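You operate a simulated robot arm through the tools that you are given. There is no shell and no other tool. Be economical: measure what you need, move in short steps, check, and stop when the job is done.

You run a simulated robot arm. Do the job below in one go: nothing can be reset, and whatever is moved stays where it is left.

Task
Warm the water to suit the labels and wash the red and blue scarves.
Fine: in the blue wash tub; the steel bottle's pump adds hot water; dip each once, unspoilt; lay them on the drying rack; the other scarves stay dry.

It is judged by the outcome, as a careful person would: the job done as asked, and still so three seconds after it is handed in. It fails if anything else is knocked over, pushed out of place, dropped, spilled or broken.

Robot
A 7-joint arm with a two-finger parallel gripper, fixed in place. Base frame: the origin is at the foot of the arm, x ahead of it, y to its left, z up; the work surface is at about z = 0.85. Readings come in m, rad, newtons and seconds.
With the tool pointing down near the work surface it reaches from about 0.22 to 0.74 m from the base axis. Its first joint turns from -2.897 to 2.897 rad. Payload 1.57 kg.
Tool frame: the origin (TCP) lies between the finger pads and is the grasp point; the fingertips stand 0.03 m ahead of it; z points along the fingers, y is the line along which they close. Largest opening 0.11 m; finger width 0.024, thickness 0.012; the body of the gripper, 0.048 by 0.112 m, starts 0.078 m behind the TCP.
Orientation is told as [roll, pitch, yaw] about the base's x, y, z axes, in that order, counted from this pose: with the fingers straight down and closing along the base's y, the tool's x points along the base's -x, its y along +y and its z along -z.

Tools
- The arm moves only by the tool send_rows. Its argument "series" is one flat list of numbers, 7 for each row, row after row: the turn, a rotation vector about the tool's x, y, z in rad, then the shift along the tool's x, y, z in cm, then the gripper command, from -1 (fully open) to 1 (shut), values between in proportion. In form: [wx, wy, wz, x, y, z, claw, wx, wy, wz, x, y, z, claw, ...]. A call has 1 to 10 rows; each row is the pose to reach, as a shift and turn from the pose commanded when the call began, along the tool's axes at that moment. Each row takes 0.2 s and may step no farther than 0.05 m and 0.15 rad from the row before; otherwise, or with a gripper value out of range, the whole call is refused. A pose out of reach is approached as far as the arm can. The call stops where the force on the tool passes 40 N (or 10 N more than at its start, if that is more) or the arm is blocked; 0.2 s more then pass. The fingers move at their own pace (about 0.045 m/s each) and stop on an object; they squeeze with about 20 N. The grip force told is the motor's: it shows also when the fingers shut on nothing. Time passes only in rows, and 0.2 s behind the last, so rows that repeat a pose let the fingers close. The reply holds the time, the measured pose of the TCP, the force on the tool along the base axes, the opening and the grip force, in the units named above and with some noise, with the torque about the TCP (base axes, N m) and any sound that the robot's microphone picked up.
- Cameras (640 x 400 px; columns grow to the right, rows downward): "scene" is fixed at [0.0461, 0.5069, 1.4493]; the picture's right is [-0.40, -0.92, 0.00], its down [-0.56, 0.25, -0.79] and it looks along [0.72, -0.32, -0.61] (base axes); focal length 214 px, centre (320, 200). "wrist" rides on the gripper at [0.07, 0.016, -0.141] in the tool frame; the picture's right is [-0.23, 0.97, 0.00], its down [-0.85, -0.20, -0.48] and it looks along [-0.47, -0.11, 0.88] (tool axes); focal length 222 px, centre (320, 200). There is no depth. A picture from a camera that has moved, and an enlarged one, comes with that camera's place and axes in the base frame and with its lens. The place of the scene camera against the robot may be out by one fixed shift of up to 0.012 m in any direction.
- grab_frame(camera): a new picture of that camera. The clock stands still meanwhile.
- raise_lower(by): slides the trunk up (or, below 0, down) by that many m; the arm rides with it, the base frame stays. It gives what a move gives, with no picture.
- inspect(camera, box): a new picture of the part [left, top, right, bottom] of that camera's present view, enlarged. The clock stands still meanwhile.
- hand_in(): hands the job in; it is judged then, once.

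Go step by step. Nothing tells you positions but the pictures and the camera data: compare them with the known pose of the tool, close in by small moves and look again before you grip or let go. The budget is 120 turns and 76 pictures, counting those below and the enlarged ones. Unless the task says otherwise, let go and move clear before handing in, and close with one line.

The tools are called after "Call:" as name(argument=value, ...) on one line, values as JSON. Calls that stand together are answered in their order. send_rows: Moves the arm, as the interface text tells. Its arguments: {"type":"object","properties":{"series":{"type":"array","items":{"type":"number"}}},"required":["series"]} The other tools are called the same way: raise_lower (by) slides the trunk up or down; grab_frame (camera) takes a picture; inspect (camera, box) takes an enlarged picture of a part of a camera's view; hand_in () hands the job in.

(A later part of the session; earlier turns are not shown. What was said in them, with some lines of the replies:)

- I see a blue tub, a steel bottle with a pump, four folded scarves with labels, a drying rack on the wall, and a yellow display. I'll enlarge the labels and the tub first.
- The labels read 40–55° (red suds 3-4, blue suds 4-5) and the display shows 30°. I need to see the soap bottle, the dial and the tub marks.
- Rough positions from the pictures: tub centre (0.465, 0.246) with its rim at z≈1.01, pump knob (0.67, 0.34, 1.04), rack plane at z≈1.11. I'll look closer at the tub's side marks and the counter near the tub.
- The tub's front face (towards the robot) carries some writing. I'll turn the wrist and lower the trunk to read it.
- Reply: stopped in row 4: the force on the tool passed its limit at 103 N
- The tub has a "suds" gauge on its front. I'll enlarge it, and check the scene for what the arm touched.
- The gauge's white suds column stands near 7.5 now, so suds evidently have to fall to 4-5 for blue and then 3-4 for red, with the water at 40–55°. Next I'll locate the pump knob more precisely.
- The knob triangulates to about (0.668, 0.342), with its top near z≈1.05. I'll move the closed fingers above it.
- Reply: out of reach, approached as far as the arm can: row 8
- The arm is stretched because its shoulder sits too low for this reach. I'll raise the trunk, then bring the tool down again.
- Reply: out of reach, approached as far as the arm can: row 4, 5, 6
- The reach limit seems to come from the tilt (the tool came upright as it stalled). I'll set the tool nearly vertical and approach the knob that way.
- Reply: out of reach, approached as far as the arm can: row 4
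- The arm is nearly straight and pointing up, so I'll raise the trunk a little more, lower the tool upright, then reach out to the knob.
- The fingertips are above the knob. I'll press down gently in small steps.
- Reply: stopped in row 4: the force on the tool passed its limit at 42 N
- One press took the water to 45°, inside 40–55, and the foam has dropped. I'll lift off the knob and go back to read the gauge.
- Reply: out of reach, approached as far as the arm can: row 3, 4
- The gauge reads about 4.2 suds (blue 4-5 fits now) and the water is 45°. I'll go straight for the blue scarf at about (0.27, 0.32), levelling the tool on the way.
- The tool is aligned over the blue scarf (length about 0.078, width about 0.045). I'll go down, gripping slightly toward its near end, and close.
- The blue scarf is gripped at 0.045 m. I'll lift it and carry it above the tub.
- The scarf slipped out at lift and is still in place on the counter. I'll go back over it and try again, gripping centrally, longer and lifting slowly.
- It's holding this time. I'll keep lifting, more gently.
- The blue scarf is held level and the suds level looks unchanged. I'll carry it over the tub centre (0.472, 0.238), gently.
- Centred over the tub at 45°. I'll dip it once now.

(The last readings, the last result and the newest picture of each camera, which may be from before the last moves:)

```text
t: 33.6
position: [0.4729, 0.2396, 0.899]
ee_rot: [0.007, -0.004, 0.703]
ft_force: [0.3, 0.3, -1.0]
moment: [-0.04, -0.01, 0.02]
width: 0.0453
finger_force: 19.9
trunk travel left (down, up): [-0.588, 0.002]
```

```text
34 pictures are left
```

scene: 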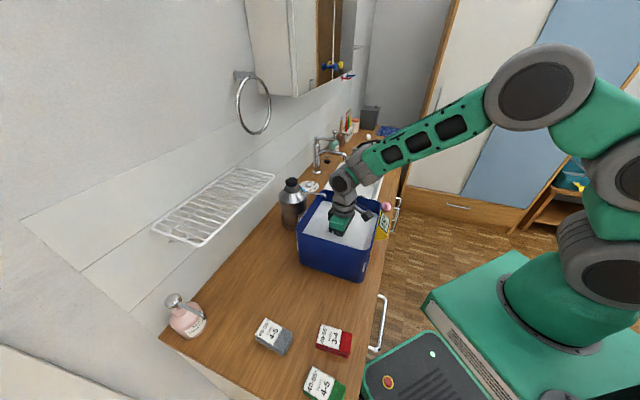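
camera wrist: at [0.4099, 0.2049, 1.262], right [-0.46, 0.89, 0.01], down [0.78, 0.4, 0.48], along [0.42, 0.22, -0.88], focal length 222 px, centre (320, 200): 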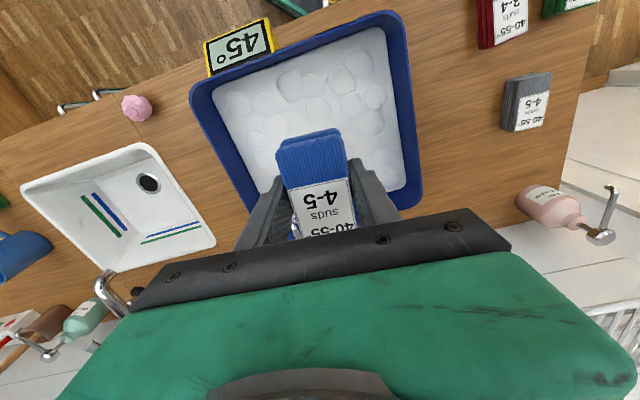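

It's fully submerged. I'll lift it straight out.

Call:
send_rows(series=[0, 0, 0, 0, 0, -1.5, 1, 0, 0, 0, 0, 0, -4, 1, 0, 0, 0, 0, 0, -7, 1, 0, 0, 0, 0, 0, -10, 1, 0, 0, 0, 0, 0, -13, 1, 0, 0, 0, 0, 0, -16, 1, 0, 0, 0, 0, 0, -19, 1, 0, 0, 0, 0, 0, -22, 1, 0, 0, 0, 0, 0, -25, 1, 0, 0, 0, 0, 0, -27, 1])

Call:
grab_frame(camera="wrist")

Call:
inspect(camera="scene", box=[140, 110, 420, 290])

```text
t: 35.8
position: [0.4721, 0.2376, 1.1682]
ee_rot: [0.007, -0.002, 0.702]
ft_force: [-0.2, 0.4, -0.9]
moment: [0.02, 0.02, -0.02]
width: 0.0452
finger_force: 19.6
trunk travel left (down, up): [-0.588, 0.002]
```

```text
33 pictures are left
camera wrist: at [0.4093, 0.2054, 1.3097], right [-0.46, 0.89, 0.01], down [0.78, 0.4, 0.48], along [0.42, 0.22, -0.88], focal length 222 px, centre (320, 200)
```

wrist: 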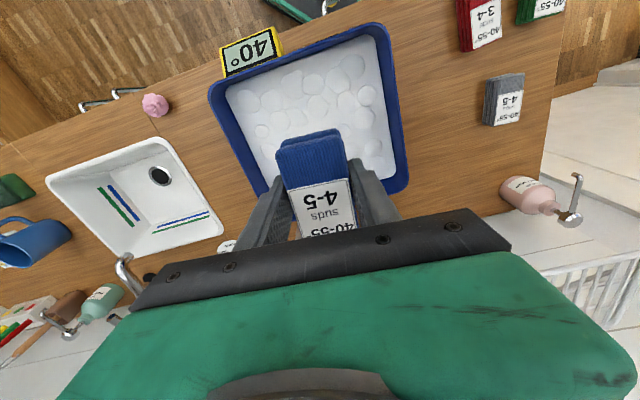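

```text
2.22 times, centred on (280, 200) of scene
camera zoom: at [0.0461, 0.5069, 1.4493], right [-0.4, -0.92, 0.0], down [-0.56, 0.25, -0.79], along [0.72, -0.32, -0.61], focal length 477 px, centre (409, 200)
```

zoom: 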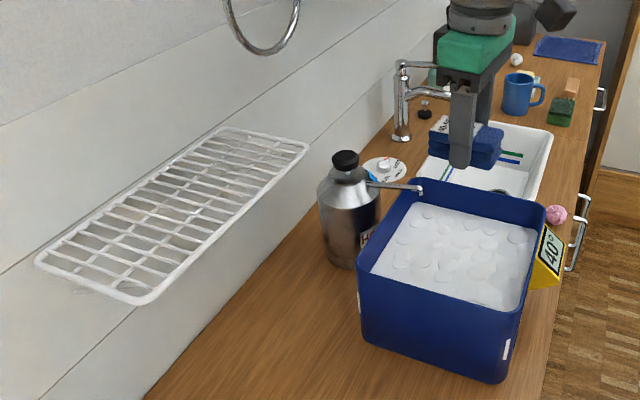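

After the dip the water shows 40° and the blue scarf is wet and still held. The rack plane is at z≈1.115, with its outer rail from (0.395, 0.607) to (0.593, 0.411). I'll carry the scarf toward the rack.

Call:
send_rows(series=[0, 0, -0.013, -1.5, 1.2, -0.8, 1, 0, 0, -0.026, -4, 3.4, -1.6, 1, 0, 0, -0.04, -6.8, 5.8, -2.4, 1, 0, 0, -0.055, -9.5, 8.2, -3.2, 1, 0, 0, -0.07, -12.2, 10.6, -3.2, 1, 0, 0, -0.08, -13.9, 12.1, -3.2, 1])

Call:
grab_frame(camera="wrist")

Call:
inspect(camera="scene", box=[140, 110, 420, 290])

```text
t: 37.2
position: [0.5022, 0.4221, 1.1987]
ee_rot: [0.007, -0.003, 0.784]
ft_force: [0.5, 0.3, -0.8]
moment: [0.02, 0.0, -0.04]
width: 0.0452
finger_force: 19.6
trunk travel left (down, up): [-0.588, 0.002]
```

```text
31 pictures are left
camera wrist: at [0.4415, 0.3855, 1.3403], right [-0.53, 0.85, 0.01], down [0.75, 0.46, 0.48], along [0.4, 0.26, -0.88], focal length 222 px, centre (320, 200)
```

wrist: 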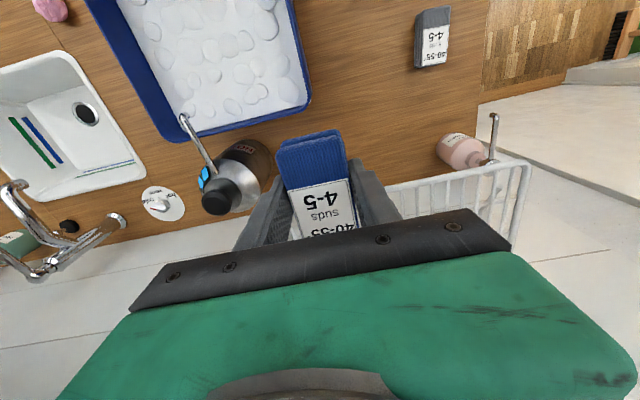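

```text
2.22 times, centred on (280, 200) of scene
camera zoom: at [0.0461, 0.5069, 1.4493], right [-0.4, -0.92, 0.0], down [-0.56, 0.25, -0.79], along [0.72, -0.32, -0.61], focal length 477 px, centre (409, 200)
```

zoom: 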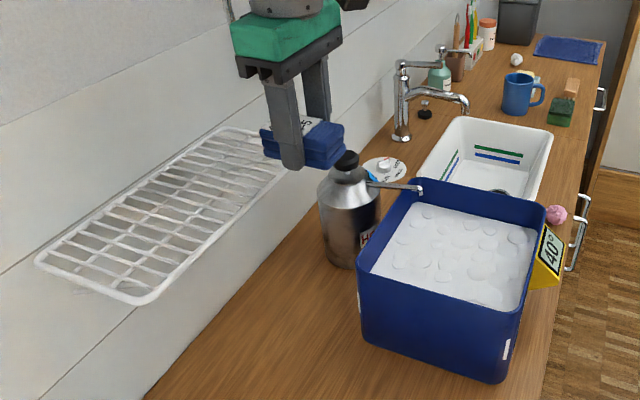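

Call:
send_rows(series=[0, 0, 0, -2.4, 0.45, 0, 1, 0, 0, 0, -4.8, 0.9, 0, 1, 0, 0, 0, -7.2, 1.35, 0.5, 1, 0, 0, 0, -9.5, 1.8, 1, 1])

Call:
inspect(camera="scene", box=[140, 110, 360, 260])

```text
t: 38.2
position: [0.5164, 0.4549, 1.185]
ee_rot: [0.007, -0.002, 0.783]
ft_force: [0.1, 0.8, -0.1]
moment: [0.01, 0.01, -0.02]
width: 0.0452
finger_force: 19.9
out of reach, approached as far as the arm can: row 2, 3, 4
trunk travel left (down, up): [-0.588, 0.002]
```

```text
2.67 times, centred on (250, 185) of scene
camera zoom: at [0.0461, 0.5069, 1.4493], right [-0.4, -0.92, 0.0], down [-0.56, 0.25, -0.79], along [0.72, -0.32, -0.61], focal length 572 px, centre (507, 240)
```

zoom: 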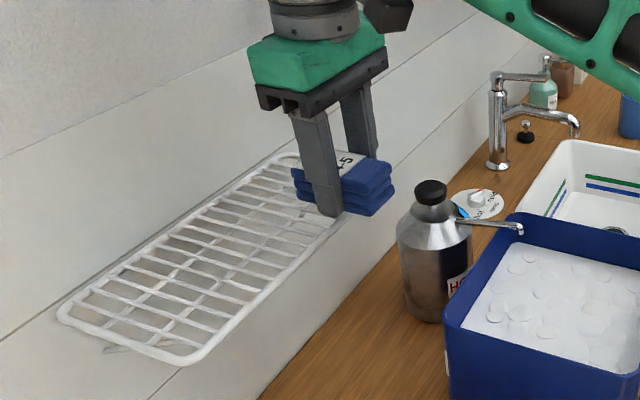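

The upright tool can't reach out to the rack at this height, so I'll tilt it outward slightly (0.22 rad) and extend over the rails.

Call:
send_rows(series=[0, -0.08, 0, 0, 0, 0, 1, 0, -0.16, 0, -1.5, 0.3, -0.2, 1, 0, -0.22, 0, -3, 0.7, -0.2, 1, 0, -0.22, 0, -4.5, 1.1, 0, 1, 0, -0.22, 0, -5.7, 1.4, 0, 1])

Call:
inspect(camera="scene", box=[140, 110, 360, 260])

Call:
grab_frame(camera="wrist")

```text
t: 39.4
position: [0.5448, 0.5021, 1.1859]
ee_rot: [0.009, -0.222, 0.782]
ft_force: [-0.3, 0.0, 0.2]
moment: [-0.01, 0.0, 0.0]
width: 0.0455
finger_force: 19.6
out of reach, approached as far as the arm can: row 5
trunk travel left (down, up): [-0.588, 0.002]
```

```text
2.67 times, centred on (250, 185) of scene
camera zoom: at [0.0461, 0.5069, 1.4493], right [-0.4, -0.92, 0.0], down [-0.56, 0.25, -0.79], along [0.72, -0.32, -0.61], focal length 572 px, centre (507, 240)
```

zoom: 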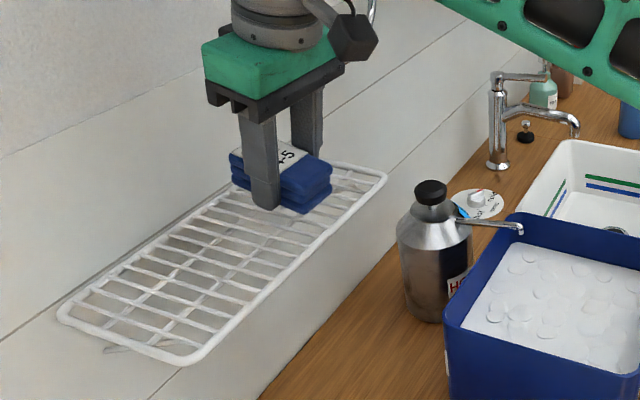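

```text
27 pictures are left
camera wrist: at [0.464, 0.4448, 1.3097], right [-0.53, 0.85, 0.06], down [0.66, 0.37, 0.65], along [0.53, 0.39, -0.76], focal length 222 px, centre (320, 200)
```

wrist: 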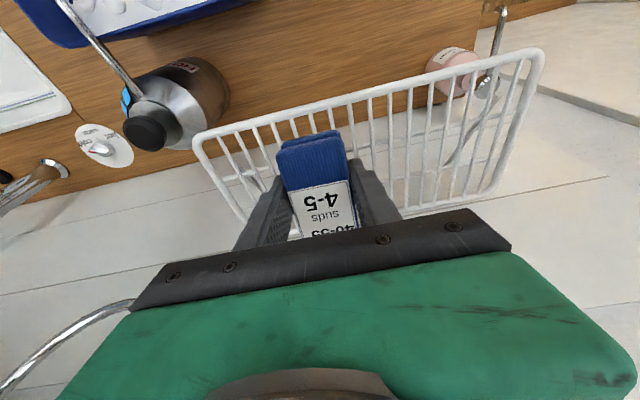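

The scarf hovers over the rails. I'll lower it slowly.

Call:
send_rows(series=[0, 0, 0, 0.05, 0, 1, 1, 0, 0, 0, 0.05, 0, 1.8, 1, 0, 0, 0, 0.05, 0, 2.4, 1, 0, 0, 0, 0.1, 0, 2.8, 1])

Call:
inspect(camera="scene", box=[180, 140, 300, 240])

```text
t: 40.4
position: [0.5485, 0.5054, 1.1645]
ee_rot: [0.007, -0.231, 0.785]
ft_force: [1.8, 3.4, 16.7]
moment: [-0.34, 0.14, 0.01]
width: 0.046
finger_force: 20.5
trunk travel left (down, up): [-0.588, 0.002]
```

```text
4.00 times, centred on (240, 190) of scene
camera zoom: at [0.0461, 0.5069, 1.4493], right [-0.4, -0.92, 0.0], down [-0.56, 0.25, -0.79], along [0.72, -0.32, -0.61], focal length 858 px, centre (640, 240)
```

zoom: 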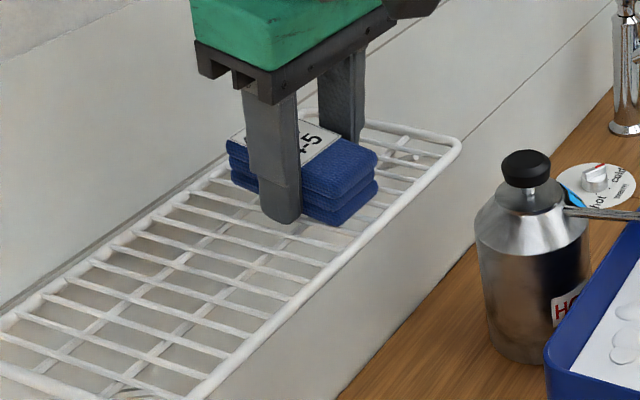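

Contact made. I'll ease off slightly and open the fingers.

Call:
send_rows(series=[0, 0, 0, 0, 0, -0.4, 1, 0, 0, 0, 0, 0, -0.4, 0.0, 0, 0, 0, 0, 0, -0.4, -0.35, 0, 0, 0, 0, 0, -0.4, -0.5, 0, 0, 0, 0, 0, -0.4, -0.5])

Call:
send_rows(series=[0, 0, 0, 0, 0, -1.5, -0.5, 0, 0, 0, 0.5, 0, -4, -0.5, 0, 0, 0, 2, 0, -6.5, -0.5, 0, 0, 0, 5, 0, -8, -0.5, 0, 0, 0, 9, 0, -8, -0.5])

Call:
inspect(camera="scene", box=[180, 130, 420, 280])

Call:
grab_frame(camera="wrist")

```text
t: 41.6
position: [0.5481, 0.5051, 1.1634]
ee_rot: [0.007, -0.221, 0.782]
ft_force: [0.7, 0.2, 0.1]
moment: [0.02, 0.0, 0.01]
width: 0.0825
finger_force: 0.0
trunk travel left (down, up): [-0.588, 0.002]
```

```text
t: 42.8
position: [0.4716, 0.4298, 1.2226]
ee_rot: [0.007, -0.225, 0.782]
ft_force: [-0.6, -0.3, 0.2]
moment: [0.05, -0.03, 0.0]
width: 0.0822
finger_force: 0.2
trunk travel left (down, up): [-0.588, 0.002]
```

```text
2.67 times, centred on (300, 205) of scene
camera zoom: at [0.0461, 0.5069, 1.4493], right [-0.4, -0.92, 0.0], down [-0.56, 0.25, -0.79], along [0.72, -0.32, -0.61], focal length 572 px, centre (373, 187)
```

zoom: 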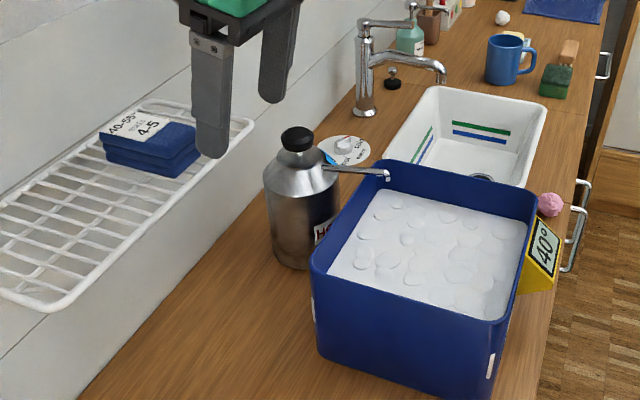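

```text
24 pictures are left
camera wrist: at [0.3916, 0.3716, 1.3452], right [-0.53, 0.85, 0.06], down [0.66, 0.37, 0.66], along [0.53, 0.39, -0.75], focal length 222 px, centre (320, 200)
```

wrist: 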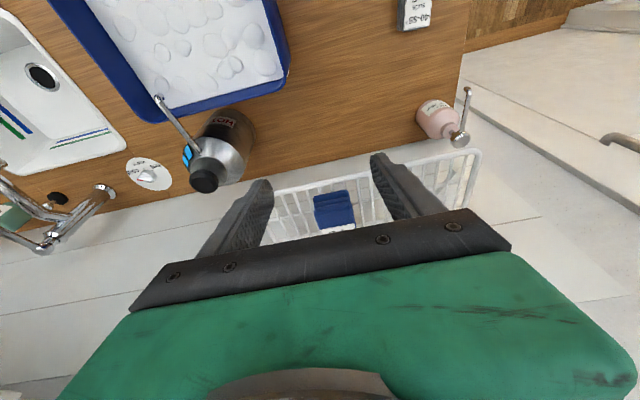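

The blue scarf lies flat on the rack and the water still shows 40°. Next I'll read the suds gauge before fetching the red scarf.

Call:
send_rows(series=[0, 0.075, 0, 3, -0.4, 0.1, -0.45, 0, 0.15, 0, 6, -0.9, 0.2, -0.45, 0, 0.225, 0, 8.9, -1.3, 0.3, -0.45])

Call:
send_rows(series=[0, 0, 0.076, 3.81, -2.13, 1, -0.45, 0, 0, 0.152, 7.62, -4.27, 2, -0.45, 0, 0, 0.228, 11.44, -6.4, 3, -0.45, 0, 0, 0.304, 15.25, -8.54, 4, -0.45, 0, 0, 0.38, 19.06, -10.67, 5, -0.45])

Call:
send_rows(series=[0, -0.124, 0, 0, 0, 0, -0.45, 0, -0.248, 0, 0, 0, 0, -0.45, 0, -0.372, 0, 0.3, 0, 0, -0.45, 0, -0.496, 0, 0.6, 0, 0, -0.45, 0, -0.62, 0, 1, 0, 0, -0.45])

Call:
inspect(camera="wrist", box=[285, 5, 375, 75])

```text
t: 43.6
position: [0.4204, 0.3591, 1.1992]
ee_rot: [0.007, 0.004, 0.784]
ft_force: [0.7, -0.3, 0.3]
moment: [0.02, -0.01, 0.0]
width: 0.08
finger_force: 0.0
trunk travel left (down, up): [-0.588, 0.002]
```

```text
t: 44.8
position: [0.3577, 0.1472, 1.1575]
ee_rot: [0.006, 0.006, 0.405]
ft_force: [-0.5, -1.3, -0.3]
moment: [0.08, -0.05, 0.05]
width: 0.0798
finger_force: 0.1
out of reach, approached as far as the arm can: row 5
trunk travel left (down, up): [-0.588, 0.002]
```

```text
t: 45.5
position: [0.3479, 0.1442, 1.0655]
ee_rot: [-0.142, 0.016, 0.31]
ft_force: [0.1, 0.6, 0.0]
moment: [0.07, -0.04, 0.03]
width: 0.0799
finger_force: 0.0
out of reach, approached as far as the arm can: row 1, 2
trunk travel left (down, up): [-0.588, 0.002]
stopped in row 3: the arm was blocked; the commanded pose is now the measured one
```

```text
5.71 times, centred on (330, 40) of wrist
camera zoom: at [0.2724, 0.1596, 1.2051], right [-0.08, 0.99, -0.14], down [0.86, 0.14, 0.49], along [0.5, -0.08, -0.86], focal length 1269 px, centre (263, 1114)
```

zoom: 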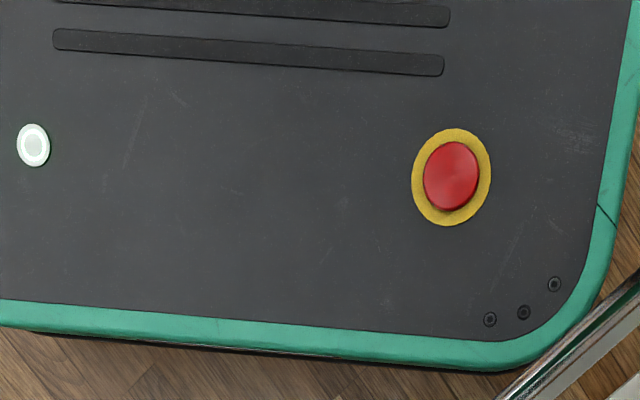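

The arm folded into an awkward pose and stopped, so I'll look before moving on.

Call:
grab_frame(camera="wrist")

Call:
grab_frame(camera="scene")

```text
22 pictures are left
camera wrist: at [0.2724, 0.1596, 1.2051], right [-0.08, 0.99, -0.14], down [0.86, 0.14, 0.49], along [0.5, -0.08, -0.86], focal length 222 px, centre (320, 200)
```

wrist: 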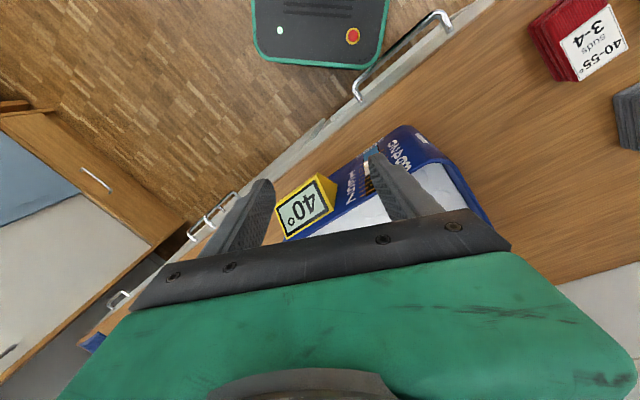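

```text
21 pictures are left
```

scene: 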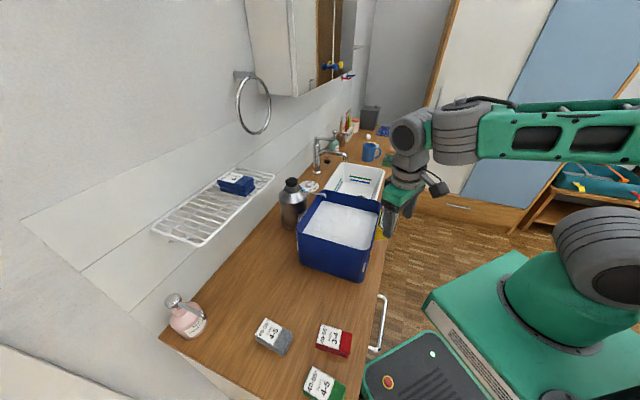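

Nothing was disturbed; the display still shows 40°. I'll raise the tool and move outward to unfold the arm.

Call:
send_rows(series=[0, 0, 0, -0.5, 0, -2, -0.45, 0.04, 0, 0, -1.5, 0, -5, -0.45, 0.1, 0, 0.03, -3, 0.5, -8, -0.45, 0.14, 0, 0.06, -5, 1, -10, -0.45])

Call:
inspect(camera="wrist", box=[200, 0, 440, 150])

```text
t: 46.5
position: [0.3922, 0.1826, 1.1678]
ee_rot: [-0.277, -0.009, 0.247]
ft_force: [-0.8, 0.3, -0.4]
moment: [0.0, -0.02, 0.01]
width: 0.0797
finger_force: 0.1
trunk travel left (down, up): [-0.588, 0.002]
```

```text
2.67 times, centred on (320, 75) of wrist
camera zoom: at [0.3098, 0.22, 1.2992], right [-0.01, 0.96, -0.26], down [0.84, 0.15, 0.52], along [0.54, -0.22, -0.81], focal length 592 px, centre (320, 533)
```

zoom: 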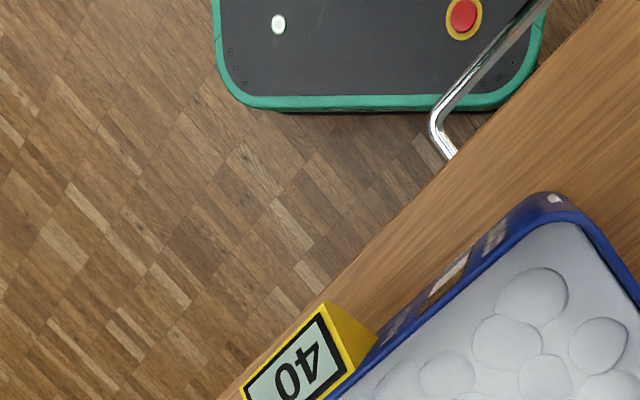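

Call:
send_rows(series=[-0.1, 0, -0.05, 0, 0, 0, -0.45, -0.19, 0, -0.1, 0, 0, 0, -0.45, -0.277, 0, -0.15, 0, 0, 0, -0.45])

Call:
send_rows(series=[0, -0.13, 0, 0, 0, 0, -0.45, 0, -0.26, 0, 1, -0.4, 0, -0.45, 0, -0.38, 0, 2.5, -1, -0.5, -0.45, 0, -0.5, 0, 4, -1.5, -1, -0.45, 0, -0.6, 0, 5, -2, -1.5, -0.45])

Call:
inspect(camera="wrist", box=[270, 5, 370, 85])

```text
t: 47.3
position: [0.3908, 0.1818, 1.1684]
ee_rot: [0.001, 0.008, 0.392]
ft_force: [0.3, 0.2, -0.1]
moment: [0.02, -0.01, 0.0]
width: 0.0795
finger_force: 0.0
trunk travel left (down, up): [-0.588, 0.002]
```

```text
t: 48.5
position: [0.3481, 0.1474, 1.1078]
ee_rot: [-0.034, -0.327, 0.415]
ft_force: [-0.2, 0.2, -0.4]
moment: [-0.01, -0.01, -0.02]
width: 0.0799
finger_force: 0.1
trunk travel left (down, up): [-0.588, 0.002]
stopped in row 5: the arm was blocked; the commanded pose is now the measured one
```

```text
5.00 times, centred on (320, 45) of wrist
camera zoom: at [0.2376, 0.1227, 1.2188], right [-0.19, 0.98, 0.04], down [0.67, 0.1, 0.73], along [0.72, 0.17, -0.68], focal length 1111 px, centre (320, 975)
```

zoom: 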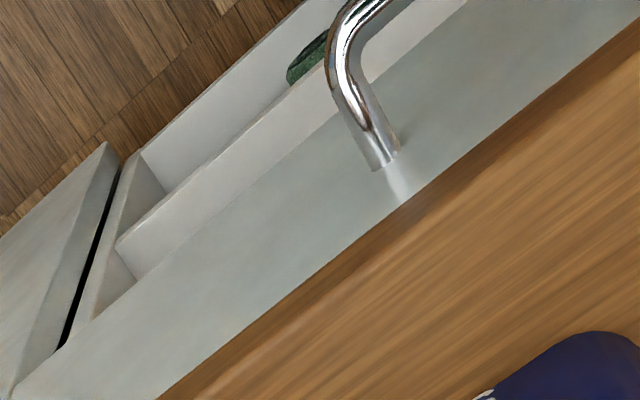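

Call:
grab_frame(camera="wrist")

```text
18 pictures are left
camera wrist: at [0.2376, 0.1227, 1.2188], right [-0.19, 0.98, 0.04], down [0.67, 0.1, 0.73], along [0.72, 0.17, -0.68], focal length 222 px, centre (320, 200)
```

wrist: 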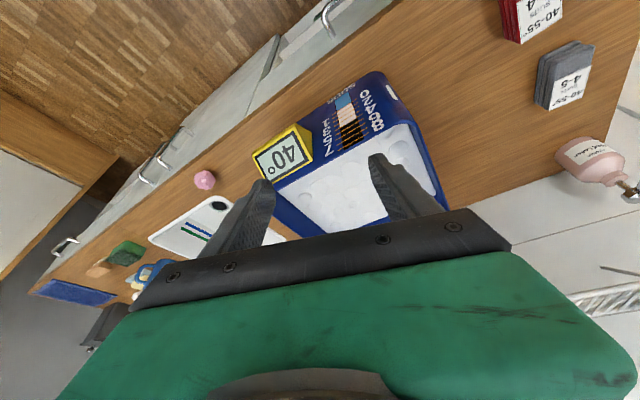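

Call:
inspect(camera="wrist", box=[315, 80, 395, 150])

```text
5.71 times, centred on (355, 115) of wrist
camera zoom: at [0.2376, 0.1227, 1.2188], right [-0.19, 0.98, 0.04], down [0.67, 0.1, 0.73], along [0.72, 0.17, -0.68], focal length 1269 px, centre (120, 686)
```

zoom: 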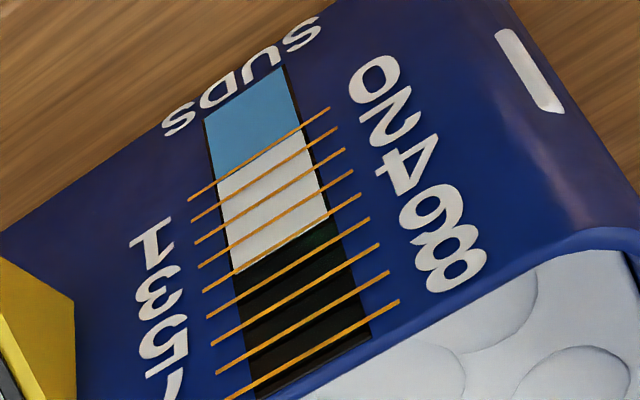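

Call:
inspect(camera="wrist", box=[335, 95, 370, 125])

```text
13.33 times, centred on (352, 110) of wrist
camera zoom: at [0.2376, 0.1227, 1.2188], right [-0.19, 0.98, 0.04], down [0.67, 0.1, 0.73], along [0.72, 0.17, -0.68], focal length 2962 px, centre (-113, 1400)
```

zoom: 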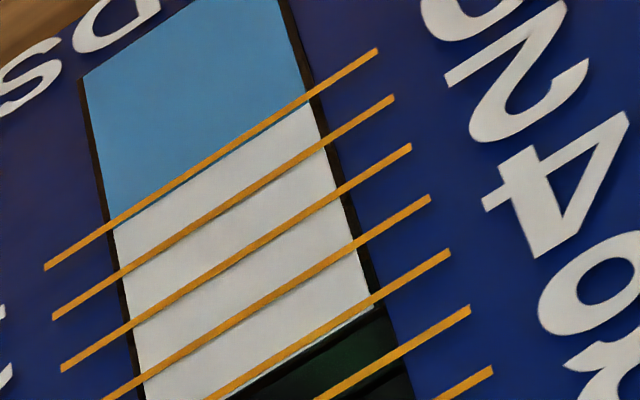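

The gauge still reads about 4.2 after the blue dip, so dipping only cools the water. Red needs 3–4, and the pump thins suds while warming, so I'll go back for a very small press and watch the display. First I'll move toward the pump with the fingers closed.

Call:
send_rows(series=[0, 0.02, 0, -3.75, 0.6, 0.45, 0, -0.01, 0.05, 0, -7.5, 1.2, 0.9, 1, -0.015, 0.08, 0, -11.3, 1.8, 1.36, 1, -0.02, 0.1, 0, -15, 2.4, 1.82, 1, -0.025, 0.13, 0, -18.8, 3, 2.27, 1, -0.03, 0.16, 0, -22.5, 3.6, 2.73, 1, -0.034, 0.18, 0, -26.3, 4.2, 3.2, 1, -0.034, 0.2, 0, -30, 4.76, 3.64, 1])

```text
t: 50.3
position: [0.6029, 0.3083, 1.1765]
ee_rot: [0.001, -0.14, 0.411]
ft_force: [0.7, 0.0, 0.1]
moment: [0.01, 0.03, -0.02]
width: 0.0
finger_force: 19.9
trunk travel left (down, up): [-0.588, 0.002]
```

Call:
send_rows(series=[0, 0, 0, 0.5, 0.1, 3.5, 1, 0, 0, 0, 0.2, 0.2, 6, 1, 0, 0, 0, -2.3, 0.4, 7.2, 1, 0, 0, 0, -4.6, 0.5, 8.2, 1, 0, 0, 0, -5.73, 0.5, 8.5, 1])

Call:
inspect(camera="scene", box=[250, 140, 410, 260])

```text
t: 51.5
position: [0.6615, 0.3401, 1.0988]
ee_rot: [0.002, -0.14, 0.409]
ft_force: [-0.4, -0.3, 0.4]
moment: [0.0, 0.0, 0.0]
width: 0.0
finger_force: 19.9
trunk travel left (down, up): [-0.588, 0.002]
```

```text
3.33 times, centred on (330, 200) of scene
camera zoom: at [0.0461, 0.5069, 1.4493], right [-0.4, -0.92, 0.0], down [-0.56, 0.25, -0.79], along [0.72, -0.32, -0.61], focal length 715 px, centre (287, 200)
```

zoom: 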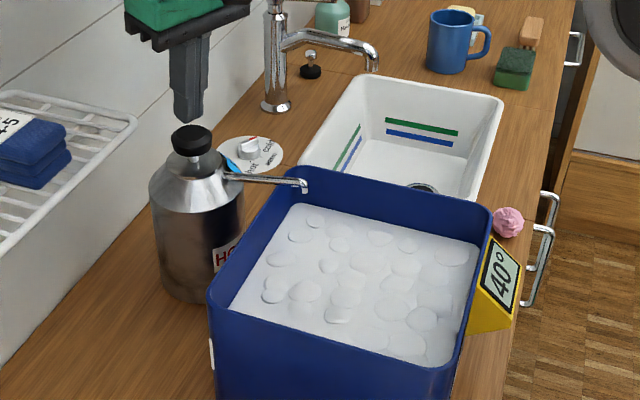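

Call:
send_rows(series=[0, 0, 0, 0.1, 0, 0.8, 1, 0, 0, 0, 0.1, 0, 1.4, 1, 0, 0, 0, 0.1, 0, 1.7, 1])

```text
t: 52.3
position: [0.664, 0.3394, 1.0852]
ee_rot: [0.0, -0.141, 0.41]
ft_force: [-0.3, -0.6, 0.2]
moment: [-0.01, -0.01, -0.04]
width: 0.0
finger_force: 20.0
trunk travel left (down, up): [-0.588, 0.002]
```

Call:
send_rows(series=[0, 0, 0, 0, 0, 0.3, 1])

Call:
send_rows(series=[0, 0, 0, 0, 0, 0.2, 1])

```text
t: 52.7
position: [0.6621, 0.3402, 1.0814]
ee_rot: [0.001, -0.141, 0.411]
ft_force: [1.0, -0.4, 0.9]
moment: [-0.01, 0.04, 0.01]
width: 0.0
finger_force: 20.1
trunk travel left (down, up): [-0.588, 0.002]
```

```text
t: 53.1
position: [0.6639, 0.34, 1.0804]
ee_rot: [0.001, -0.14, 0.409]
ft_force: [0.0, -0.7, 3.7]
moment: [-0.07, 0.05, 0.01]
width: 0.0001
finger_force: 19.8
trunk travel left (down, up): [-0.588, 0.002]
```

Contact begins (3.7 N). I'll check the display, then go on in tiny steps.

Call:
send_rows(series=[0, 0, 0, 0, 0, 0.2, 1])

Call:
inspect(camera="scene", box=[270, 160, 400, 260])

```text
t: 53.5
position: [0.6624, 0.3407, 1.0776]
ee_rot: [0.003, -0.14, 0.41]
ft_force: [-0.9, -1.1, 4.6]
moment: [-0.06, 0.05, 0.02]
width: 0.0
finger_force: 20.0
trunk travel left (down, up): [-0.588, 0.002]
```

```text
4.00 times, centred on (335, 210) of scene
camera zoom: at [0.0461, 0.5069, 1.4493], right [-0.4, -0.92, 0.0], down [-0.56, 0.25, -0.79], along [0.72, -0.32, -0.61], focal length 858 px, centre (260, 160)
```

zoom: 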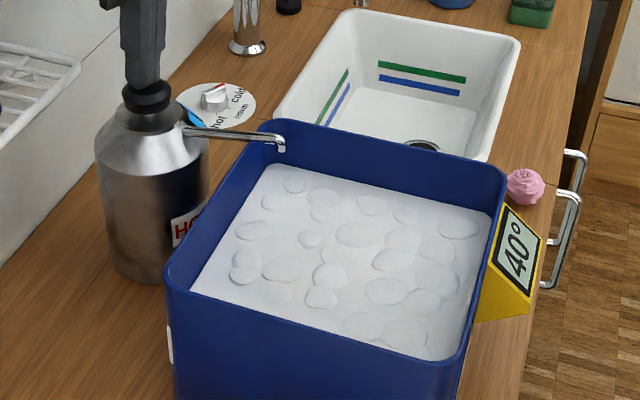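

Call:
send_rows(series=[0, 0, 0, 0, 0, 0.2, 1])

Call:
inspect(camera="scene", box=[270, 160, 400, 260])

```text
t: 53.9
position: [0.6639, 0.3408, 1.076]
ee_rot: [0.002, -0.142, 0.41]
ft_force: [-0.9, -1.1, 5.1]
moment: [-0.04, 0.06, 0.02]
width: 0.0
finger_force: 20.5
trunk travel left (down, up): [-0.588, 0.002]
```

```text
4.00 times, centred on (335, 210) of scene
camera zoom: at [0.0461, 0.5069, 1.4493], right [-0.4, -0.92, 0.0], down [-0.56, 0.25, -0.79], along [0.72, -0.32, -0.61], focal length 858 px, centre (260, 160)
```

zoom: 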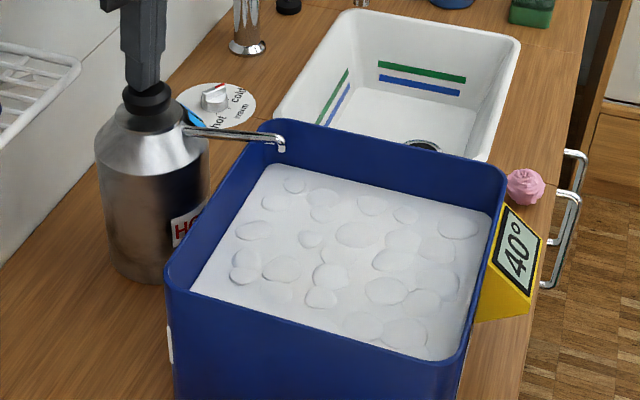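

Looking closer, the gauge's white column starts about 0.2 past the 0 line too, so the true reading is 4.0. That fits both labels (3-4 and 4-5), and 40° is also within range, so no more pumping is needed. I'll back off the knob before it doses and go for the red scarf.

Call:
send_rows(series=[0, 0, 0, -0.1, 0, -1, 1, 0, 0, 0, -0.3, 0, -3, 1, 0, 0, 0, 0.5, 0, -6, 1, 0, 0, 0, 4, -0.3, -7.5, 1, 0, 0, 0, 8.5, -0.6, -7.5, 1, 0, 0, 0, 13, -0.9, -7.5, 1, 0, 0, 0, 17.5, -1.2, -7, 0.5, 0, 0, 0, 22, -1.2, -6.5, -0.45])

Call:
inspect(camera="scene", box=[270, 160, 400, 260])

```text
t: 55.7
position: [0.4591, 0.241, 1.1097]
ee_rot: [0.003, -0.14, 0.412]
ft_force: [-0.2, -0.6, 0.5]
moment: [0.02, -0.02, 0.02]
width: 0.0479
finger_force: 0.1
trunk travel left (down, up): [-0.588, 0.002]
```

```text
4.00 times, centred on (335, 210) of scene
camera zoom: at [0.0461, 0.5069, 1.4493], right [-0.4, -0.92, 0.0], down [-0.56, 0.25, -0.79], along [0.72, -0.32, -0.61], focal length 858 px, centre (260, 160)
```

zoom: 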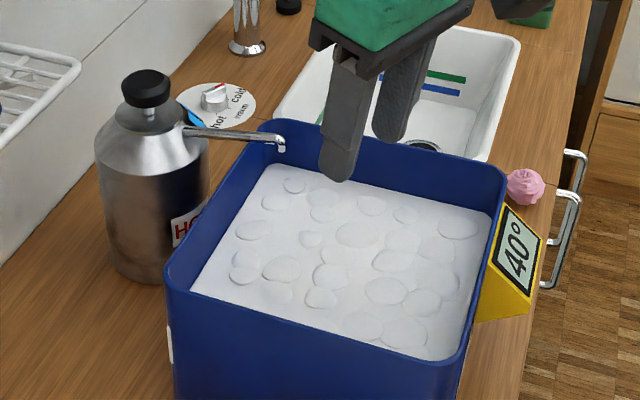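

Call:
send_rows(series=[0, 0.14, 0, 0, 0, -3, -0.45])

Call:
send_rows(series=[0, 0, -0.04, 2.3, 3.3, 0, -0.45, 0, 0, -0.08, 4.6, 6.6, 0, -0.45, 0, 0, -0.12, 6.9, 10, 0, -0.45, 0, 0, -0.16, 9.2, 13.3, 1, -0.45, 0, 0, -0.2, 11.5, 16.6, 2, -0.45, 0, 0, -0.25, 13.8, 20, 5, -0.45, 0, 0, -0.29, 16.1, 23.3, 8, -0.45])

Call:
inspect(camera="wrist", box=[220, 80, 440, 230])

```text
t: 56.1
position: [0.4573, 0.2383, 1.1409]
ee_rot: [0.003, 0.0, 0.411]
ft_force: [-0.9, 0.0, 0.6]
moment: [-0.02, 0.01, -0.02]
width: 0.0799
finger_force: 0.6
trunk travel left (down, up): [-0.588, 0.002]
```

```text
refused: row 6 steps farther than a row can; nothing moved
```

```text
2.67 times, centred on (330, 155) of wrist
camera zoom: at [0.3874, 0.2261, 1.2823], right [-0.18, 0.98, 0.0], down [0.87, 0.16, 0.48], along [0.47, 0.09, -0.88], focal length 592 px, centre (293, 320)
```

zoom: 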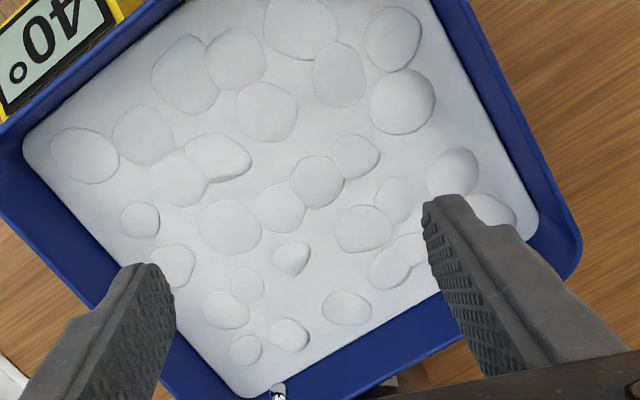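

A row was too long, so I'll split the move.

Call:
send_rows(series=[0, 0, -0.04, 2.3, 3.3, 0, -0.45, 0, 0, -0.08, 4.6, 6.6, 0, -0.45, 0, 0, -0.12, 6.9, 10, 0, -0.45, 0, 0, -0.16, 9.2, 13.3, 1, -0.45, 0, 0, -0.2, 11.5, 16.6, 2, -0.45, 0, 0, -0.25, 13.8, 20, 4, -0.45, 0, 0, -0.29, 16.1, 23.3, 6, -0.45, 0, 0, -0.29, 16.1, 23.3, 10, -0.45, 0, 0, -0.29, 16.1, 23.3, 14, -0.45])

Call:
inspect(camera="wrist", box=[220, 80, 440, 230])

```text
t: 58.1
position: [0.217, 0.3862, 0.9986]
ee_rot: [0.002, 0.0, 0.7]
ft_force: [0.7, -0.7, 0.1]
moment: [-0.01, -0.01, 0.01]
width: 0.0797
finger_force: 0.0
trunk travel left (down, up): [-0.588, 0.002]
```

```text
2.67 times, centred on (330, 155) of wrist
camera zoom: at [0.1538, 0.3545, 1.1403], right [-0.45, 0.89, 0.0], down [0.78, 0.4, 0.48], along [0.42, 0.22, -0.88], focal length 592 px, centre (293, 320)
```

zoom: 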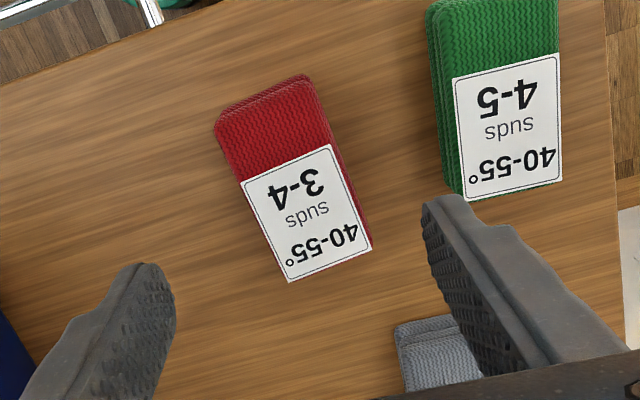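

The red scarf is at (0.2165, 0.390), turned to yaw ≈0.87. I'll align and go down to grip it.

Call:
send_rows(series=[0, 0, -0.085, -0.1, 0.15, 2, -0.45, 0, 0, -0.17, -0.2, 0.3, 5, -0.45, 0, 0, -0.17, -0.2, 0.3, 9, -0.45, 0, 0, -0.17, -0.2, 0.3, 11, -0.45, 0, 0, -0.17, -0.2, 0.3, 11.8, -0.45, 0, 0, -0.17, -0.2, 0.3, 11.8, 1, 0, 0, -0.17, -0.2, 0.3, 11.8, 1, 0, 0, -0.17, -0.2, 0.3, 11.8, 1, 0, 0, -0.17, -0.2, 0.3, 11.8, 1, 0, 0, -0.17, -0.2, 0.3, 11.8, 1])

Call:
send_rows(series=[0, 0, 0, 0, 0, -0.5, 1, 0, 0, 0, 0, 0, -1.2, 1, 0, 0, 0, 0, 0, -2, 1, 0, 0, 0, 0, 0, -4, 1, 0, 0, 0, 0, 0, -6.5, 1, 0, 0, 0, 0, 0, -9, 1, 0, 0, 0, 0, 0, -12, 1, 0, 0, 0, 0, 0, -15, 1, 0, 0, 0, 0, 0, -18, 1, 0, 0, 0, 0, 0, -20.5, 1])

```text
t: 60.3
position: [0.2159, 0.3912, 0.8815]
ee_rot: [0.001, -0.001, 0.872]
ft_force: [0.5, 0.2, -1.0]
moment: [0.03, 0.04, 0.0]
width: 0.0453
finger_force: 20.2
trunk travel left (down, up): [-0.588, 0.002]
```

```text
t: 62.5
position: [0.2164, 0.3891, 1.087]
ee_rot: [0.001, 0.0, 0.871]
ft_force: [-0.5, -0.1, -0.3]
moment: [0.0, 0.01, 0.0]
width: 0.0454
finger_force: 19.8
trunk travel left (down, up): [-0.588, 0.002]
```

The red scarf is held. I'll carry it to the tub centre.

Call:
send_rows(series=[0, 0, 0.01, -0.3, -2, -1.5, 1, 0, 0, 0.03, -0.9, -5.3, -3.5, 1, 0, 0, 0.05, -1.5, -8.8, -3.5, 1, 0, 0, 0.07, -2.1, -12.3, -3.5, 1, 0, 0, 0.09, -2.7, -15.8, -3.5, 1, 0, 0, 0.11, -3.3, -19.3, -3.5, 1, 0, 0, 0.13, -3.9, -22.8, -3.5, 1, 0, 0, 0.15, -4.4, -26.2, -3.5, 1, 0, 0, 0.17, -4.8, -28.5, -3.5, 1, 0, 0, 0.17, -4.95, -29.3, -3.5, 1])

Call:
grab_frame(camera="wrist")

```text
t: 64.7
position: [0.4709, 0.2394, 1.1203]
ee_rot: [0.001, 0.001, 0.699]
ft_force: [0.0, 0.2, -0.1]
moment: [0.02, 0.0, -0.03]
width: 0.0452
finger_force: 19.6
trunk travel left (down, up): [-0.588, 0.002]
```

```text
9 pictures are left
camera wrist: at [0.4083, 0.2081, 1.2618], right [-0.45, 0.89, 0.0], down [0.78, 0.4, 0.48], along [0.42, 0.22, -0.88], focal length 222 px, centre (320, 200)
```

wrist: 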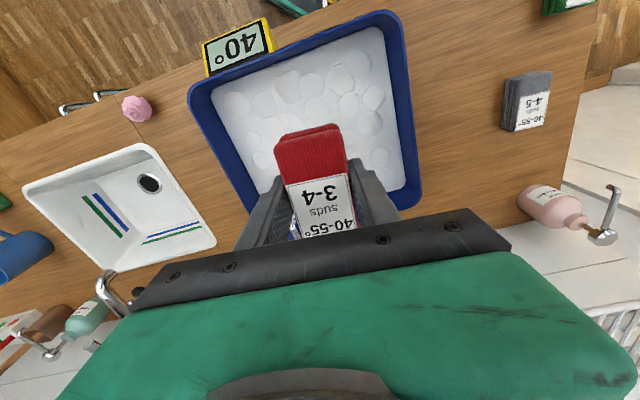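

Centred, 40° and suds 4, so I'll dip the red scarf once.

Call:
send_rows(series=[0, 0, 0, 0, 0, 4, 1, 0, 0, 0, 0, 0, 8, 1, 0, 0, 0, 0, 0, 12, 1, 0, 0, 0, 0, 0, 16, 1, 0, 0, 0, 0, 0, 19.5, 1, 0, 0, 0, 0, 0, 22, 1, 0, 0, 0, 0, 0, 22, 1, 0, 0, 0, 0, 0, 22, 1, 0, 0, 0, 0, 0, 22, 1])

Call:
send_rows(series=[0, 0, 0, 0, 0, -1.5, 1, 0, 0, 0, 0, 0, -4, 1, 0, 0, 0, 0, 0, -7, 1, 0, 0, 0, 0, 0, -10, 1, 0, 0, 0, 0, 0, -13, 1, 0, 0, 0, 0, 0, -16, 1, 0, 0, 0, 0, 0, -19, 1, 0, 0, 0, 0, 0, -22, 1, 0, 0, 0, 0, 0, -25, 1, 0, 0, 0, 0, 0, -28, 1])

Call:
grab_frame(camera="wrist")

```text
t: 66.7
position: [0.4717, 0.2395, 0.8998]
ee_rot: [0.001, -0.001, 0.699]
ft_force: [0.3, 0.1, -0.8]
moment: [-0.02, 0.0, 0.01]
width: 0.0449
finger_force: 20.4
trunk travel left (down, up): [-0.588, 0.002]
```

```text
t: 68.9
position: [0.4706, 0.2394, 1.1822]
ee_rot: [0.003, 0.002, 0.7]
ft_force: [0.1, 0.8, -0.3]
moment: [-0.01, 0.01, 0.02]
width: 0.0452
finger_force: 20.3
trunk travel left (down, up): [-0.588, 0.002]
```

```text
8 pictures are left
camera wrist: at [0.4075, 0.2075, 1.3236], right [-0.45, 0.89, 0.0], down [0.78, 0.4, 0.48], along [0.42, 0.22, -0.88], focal length 222 px, centre (320, 200)
```

wrist: 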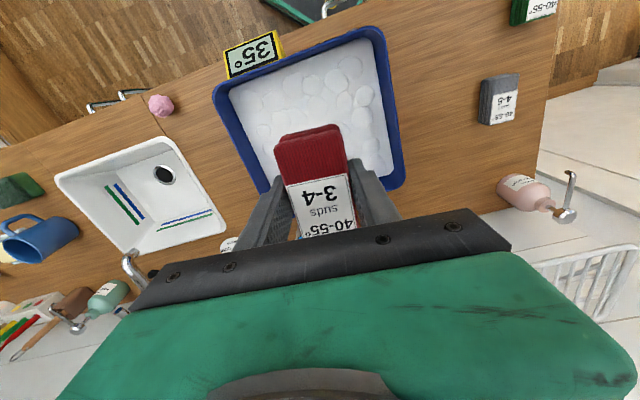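

The red scarf is dipped and wet, and the water is now 35°. I'll carry it to the rack beside the blue one.

Call:
send_rows(series=[0, 0, -0.01, -0.8, 1.6, -0.6, 1, 0, 0, -0.02, -2.4, 4.8, -1.2, 1, 0, 0, -0.035, -4.1, 8.2, -1.8, 1, 0, 0, -0.05, -5.8, 11.6, -1.8, 1, 0, 0, -0.06, -7.5, 15, -1.8, 1, 0, 0, -0.07, -9.2, 18.4, -1.8, 1, 0, 0, -0.08, -10.8, 21.8, -1.8, 1, 0, 0, -0.085, -11.8, 24, -1.8, 1])

Call:
send_rows(series=[0, -0.08, 0, -1, 0, 0, 1, 0, -0.16, 0, -3.2, 0, 0, 1, 0, -0.22, 0, -5.5, 0, 0.4, 1, 0, -0.22, 0, -7.8, 0, 0.8, 1, 0, -0.22, 0, -9.7, 0, 1.2, 1])

Call:
inspect(camera="scene", box=[140, 110, 360, 260])

```text
t: 70.7
position: [0.4077, 0.4984, 1.1997]
ee_rot: [0.001, 0.001, 0.785]
ft_force: [0.8, -1.1, 0.4]
moment: [0.01, 0.0, 0.03]
width: 0.0451
finger_force: 19.9
trunk travel left (down, up): [-0.588, 0.002]
```

```text
t: 71.9
position: [0.4552, 0.5533, 1.1906]
ee_rot: [0.005, -0.221, 0.785]
ft_force: [-0.2, 0.4, -1.1]
moment: [-0.01, 0.04, 0.0]
width: 0.0452
finger_force: 20.0
out of reach, approached as far as the arm can: row 4, 5
trunk travel left (down, up): [-0.588, 0.002]
```

```text
2.67 times, centred on (250, 185) of scene
camera zoom: at [0.0461, 0.5069, 1.4493], right [-0.4, -0.92, 0.0], down [-0.56, 0.25, -0.79], along [0.72, -0.32, -0.61], focal length 572 px, centre (507, 240)
```

zoom: 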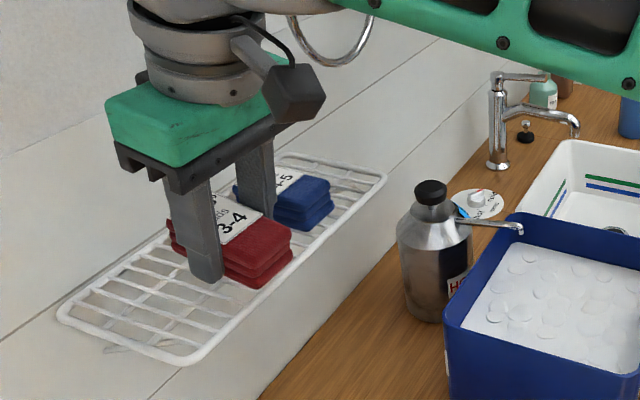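

Call:
send_rows(series=[0, -0.04, 0, -0.9, 0, 0.2, 1, 0, -0.08, 0, -1.8, 0, 0.4, 1, 0, -0.1, 0, -2.6, 0, 0.6, 1])

```text
t: 72.7
position: [0.4748, 0.5723, 1.1888]
ee_rot: [0.001, -0.321, 0.785]
ft_force: [-0.2, 0.6, -0.3]
moment: [-0.03, 0.0, -0.01]
width: 0.0452
finger_force: 20.3
trunk travel left (down, up): [-0.588, 0.002]
```

Call:
send_rows(series=[0, 0.03, 0, 0.3, 0, 0.9, 1, 0, 0.06, 0, 0.5, 0, 1.6, 1, 0, 0.09, 0, 0.7, 0, 2.1, 1, 0, 0.1, 0, 0.8, 0, 2.5, 1])

Call:
inspect(camera="scene", box=[160, 140, 300, 250])

```text
t: 73.7
position: [0.4616, 0.5702, 1.1652]
ee_rot: [0.006, -0.233, 0.787]
ft_force: [1.6, 8.8, 18.7]
moment: [-0.15, 0.25, -0.11]
width: 0.0457
finger_force: 20.0
out of reach, approached as far as the arm can: row 2, 3, 4
trunk travel left (down, up): [-0.588, 0.002]
```

```text
3.64 times, centred on (230, 195) of scene
camera zoom: at [0.0461, 0.5069, 1.4493], right [-0.4, -0.92, 0.0], down [-0.56, 0.25, -0.79], along [0.72, -0.32, -0.61], focal length 780 px, centre (647, 218)
```

zoom: 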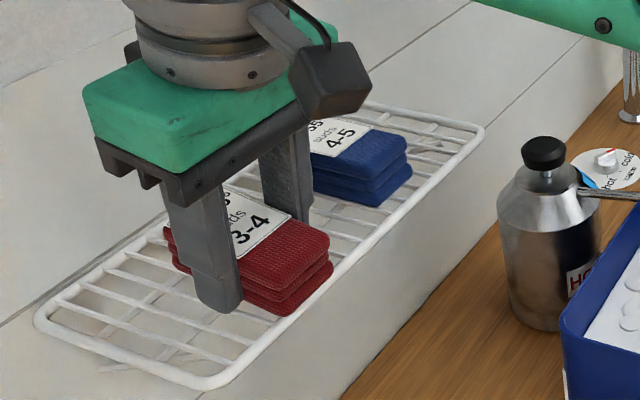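

The scarf is slightly close to the outer rail, so I'll lift a little, extend inward and lower again.

Call:
send_rows(series=[0, -0.03, 0, -0.2, 0, -1.2, 1, 0, -0.07, 0, -0.7, -0.2, -1.2, 1, 0, -0.1, 0, -1.4, -0.3, -0.9, 1, 0, -0.12, 0, -2.1, -0.5, -0.7, 1])

Call:
send_rows(series=[0, 0, 0, 0.15, 0, 0.6, 1, 0, 0, 0, 0.3, 0, 1.1, 1])

```text
t: 74.7
position: [0.4802, 0.5773, 1.1722]
ee_rot: [0.002, -0.34, 0.785]
ft_force: [0.0, -0.1, -0.6]
moment: [-0.02, 0.03, 0.0]
width: 0.0454
finger_force: 19.9
trunk travel left (down, up): [-0.588, 0.002]
```

```text
t: 75.3
position: [0.4794, 0.5791, 1.1676]
ee_rot: [0.003, -0.352, 0.786]
ft_force: [3.1, 5.2, 23.8]
moment: [-0.23, 0.31, -0.05]
width: 0.0454
finger_force: 20.1
trunk travel left (down, up): [-0.588, 0.002]
```

Well inside the rack now. I'll ease off and release slowly.

Call:
send_rows(series=[0, 0, 0, 0, 0, -0.3, 1, 0, 0, 0, 0, 0, -0.3, 0.15, 0, 0, 0, 0, 0, -0.3, 0.12, 0, 0, 0, 0, 0, -0.3, 0, 0, 0, 0, 0, 0, -0.3, -0.3, 0, 0, 0, 0, 0, -0.3, -0.4, 0, 0, 0, 0, 0, -0.3, -0.4])

Call:
inspect(camera="scene", box=[160, 140, 300, 250])

```text
t: 76.9
position: [0.4804, 0.5776, 1.163]
ee_rot: [0.001, -0.339, 0.783]
ft_force: [0.1, -0.1, -0.4]
moment: [-0.01, -0.02, 0.04]
width: 0.0769
finger_force: 0.0
trunk travel left (down, up): [-0.588, 0.002]
```

```text
3.64 times, centred on (230, 195) of scene
camera zoom: at [0.0461, 0.5069, 1.4493], right [-0.4, -0.92, 0.0], down [-0.56, 0.25, -0.79], along [0.72, -0.32, -0.61], focal length 780 px, centre (647, 218)
```

zoom: 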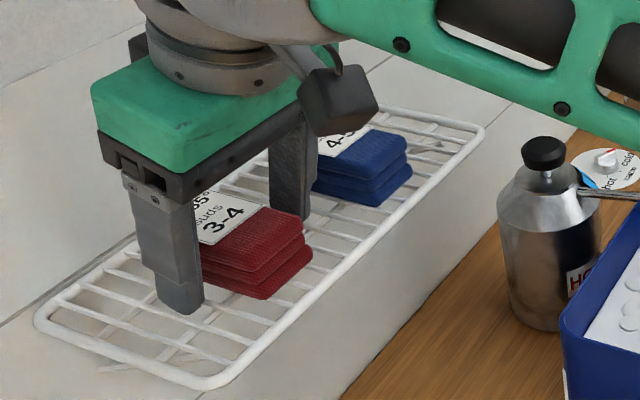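

The red scarf lies flat. I'll withdraw the gripper upward and back.

Call:
send_rows(series=[0, 0, 0, 0, 0, -1.5, -0.4, 0, 0, 0, 0, 0, -4, -0.4, 0, 0, 0, 1, 0, -7, -0.4, 0, 0, 0, 4, 0, -9, -0.4, 0, 0, 0, 8, 0, -10, -0.4, 0, 0, 0, 12, 0, -10, -0.4])

Call:
grab_frame(camera="scene")

Call:
inspect(camera="scene", box=[140, 140, 300, 260])

```text
t: 78.3
position: [0.3769, 0.4808, 1.237]
ee_rot: [-0.002, -0.331, 0.783]
ft_force: [0.4, -0.8, 0.4]
moment: [0.08, -0.03, 0.01]
width: 0.077
finger_force: 0.1
out of reach, approached as far as the arm can: row 6
trunk travel left (down, up): [-0.588, 0.002]
```

```text
4 pictures are left
```

scene: 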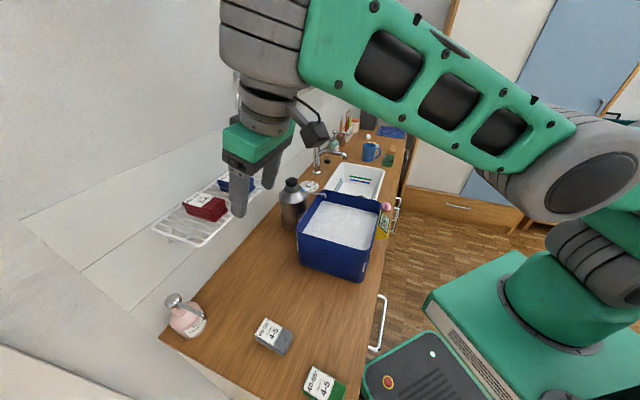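

```text
3.33 times, centred on (220, 200) of scene
camera zoom: at [0.0461, 0.5069, 1.4493], right [-0.4, -0.92, 0.0], down [-0.56, 0.25, -0.79], along [0.72, -0.32, -0.61], focal length 715 px, centre (653, 200)
```

zoom: 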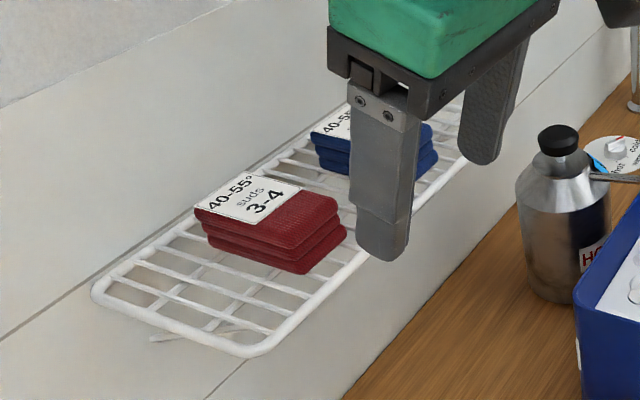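

Both scarves are washed and lie flat on the rack, the grey and green ones are still dry on the counter, and the gripper is clear. I'm handing in.

Call:
hand_in()

```text
The job is handed in.
```

I warmed the water with one press of the pump (30° to 45°), dipped the blue and red scarves once each (blue at 45°, red at 40°, both with suds at about 4), and laid both on the drying rack.
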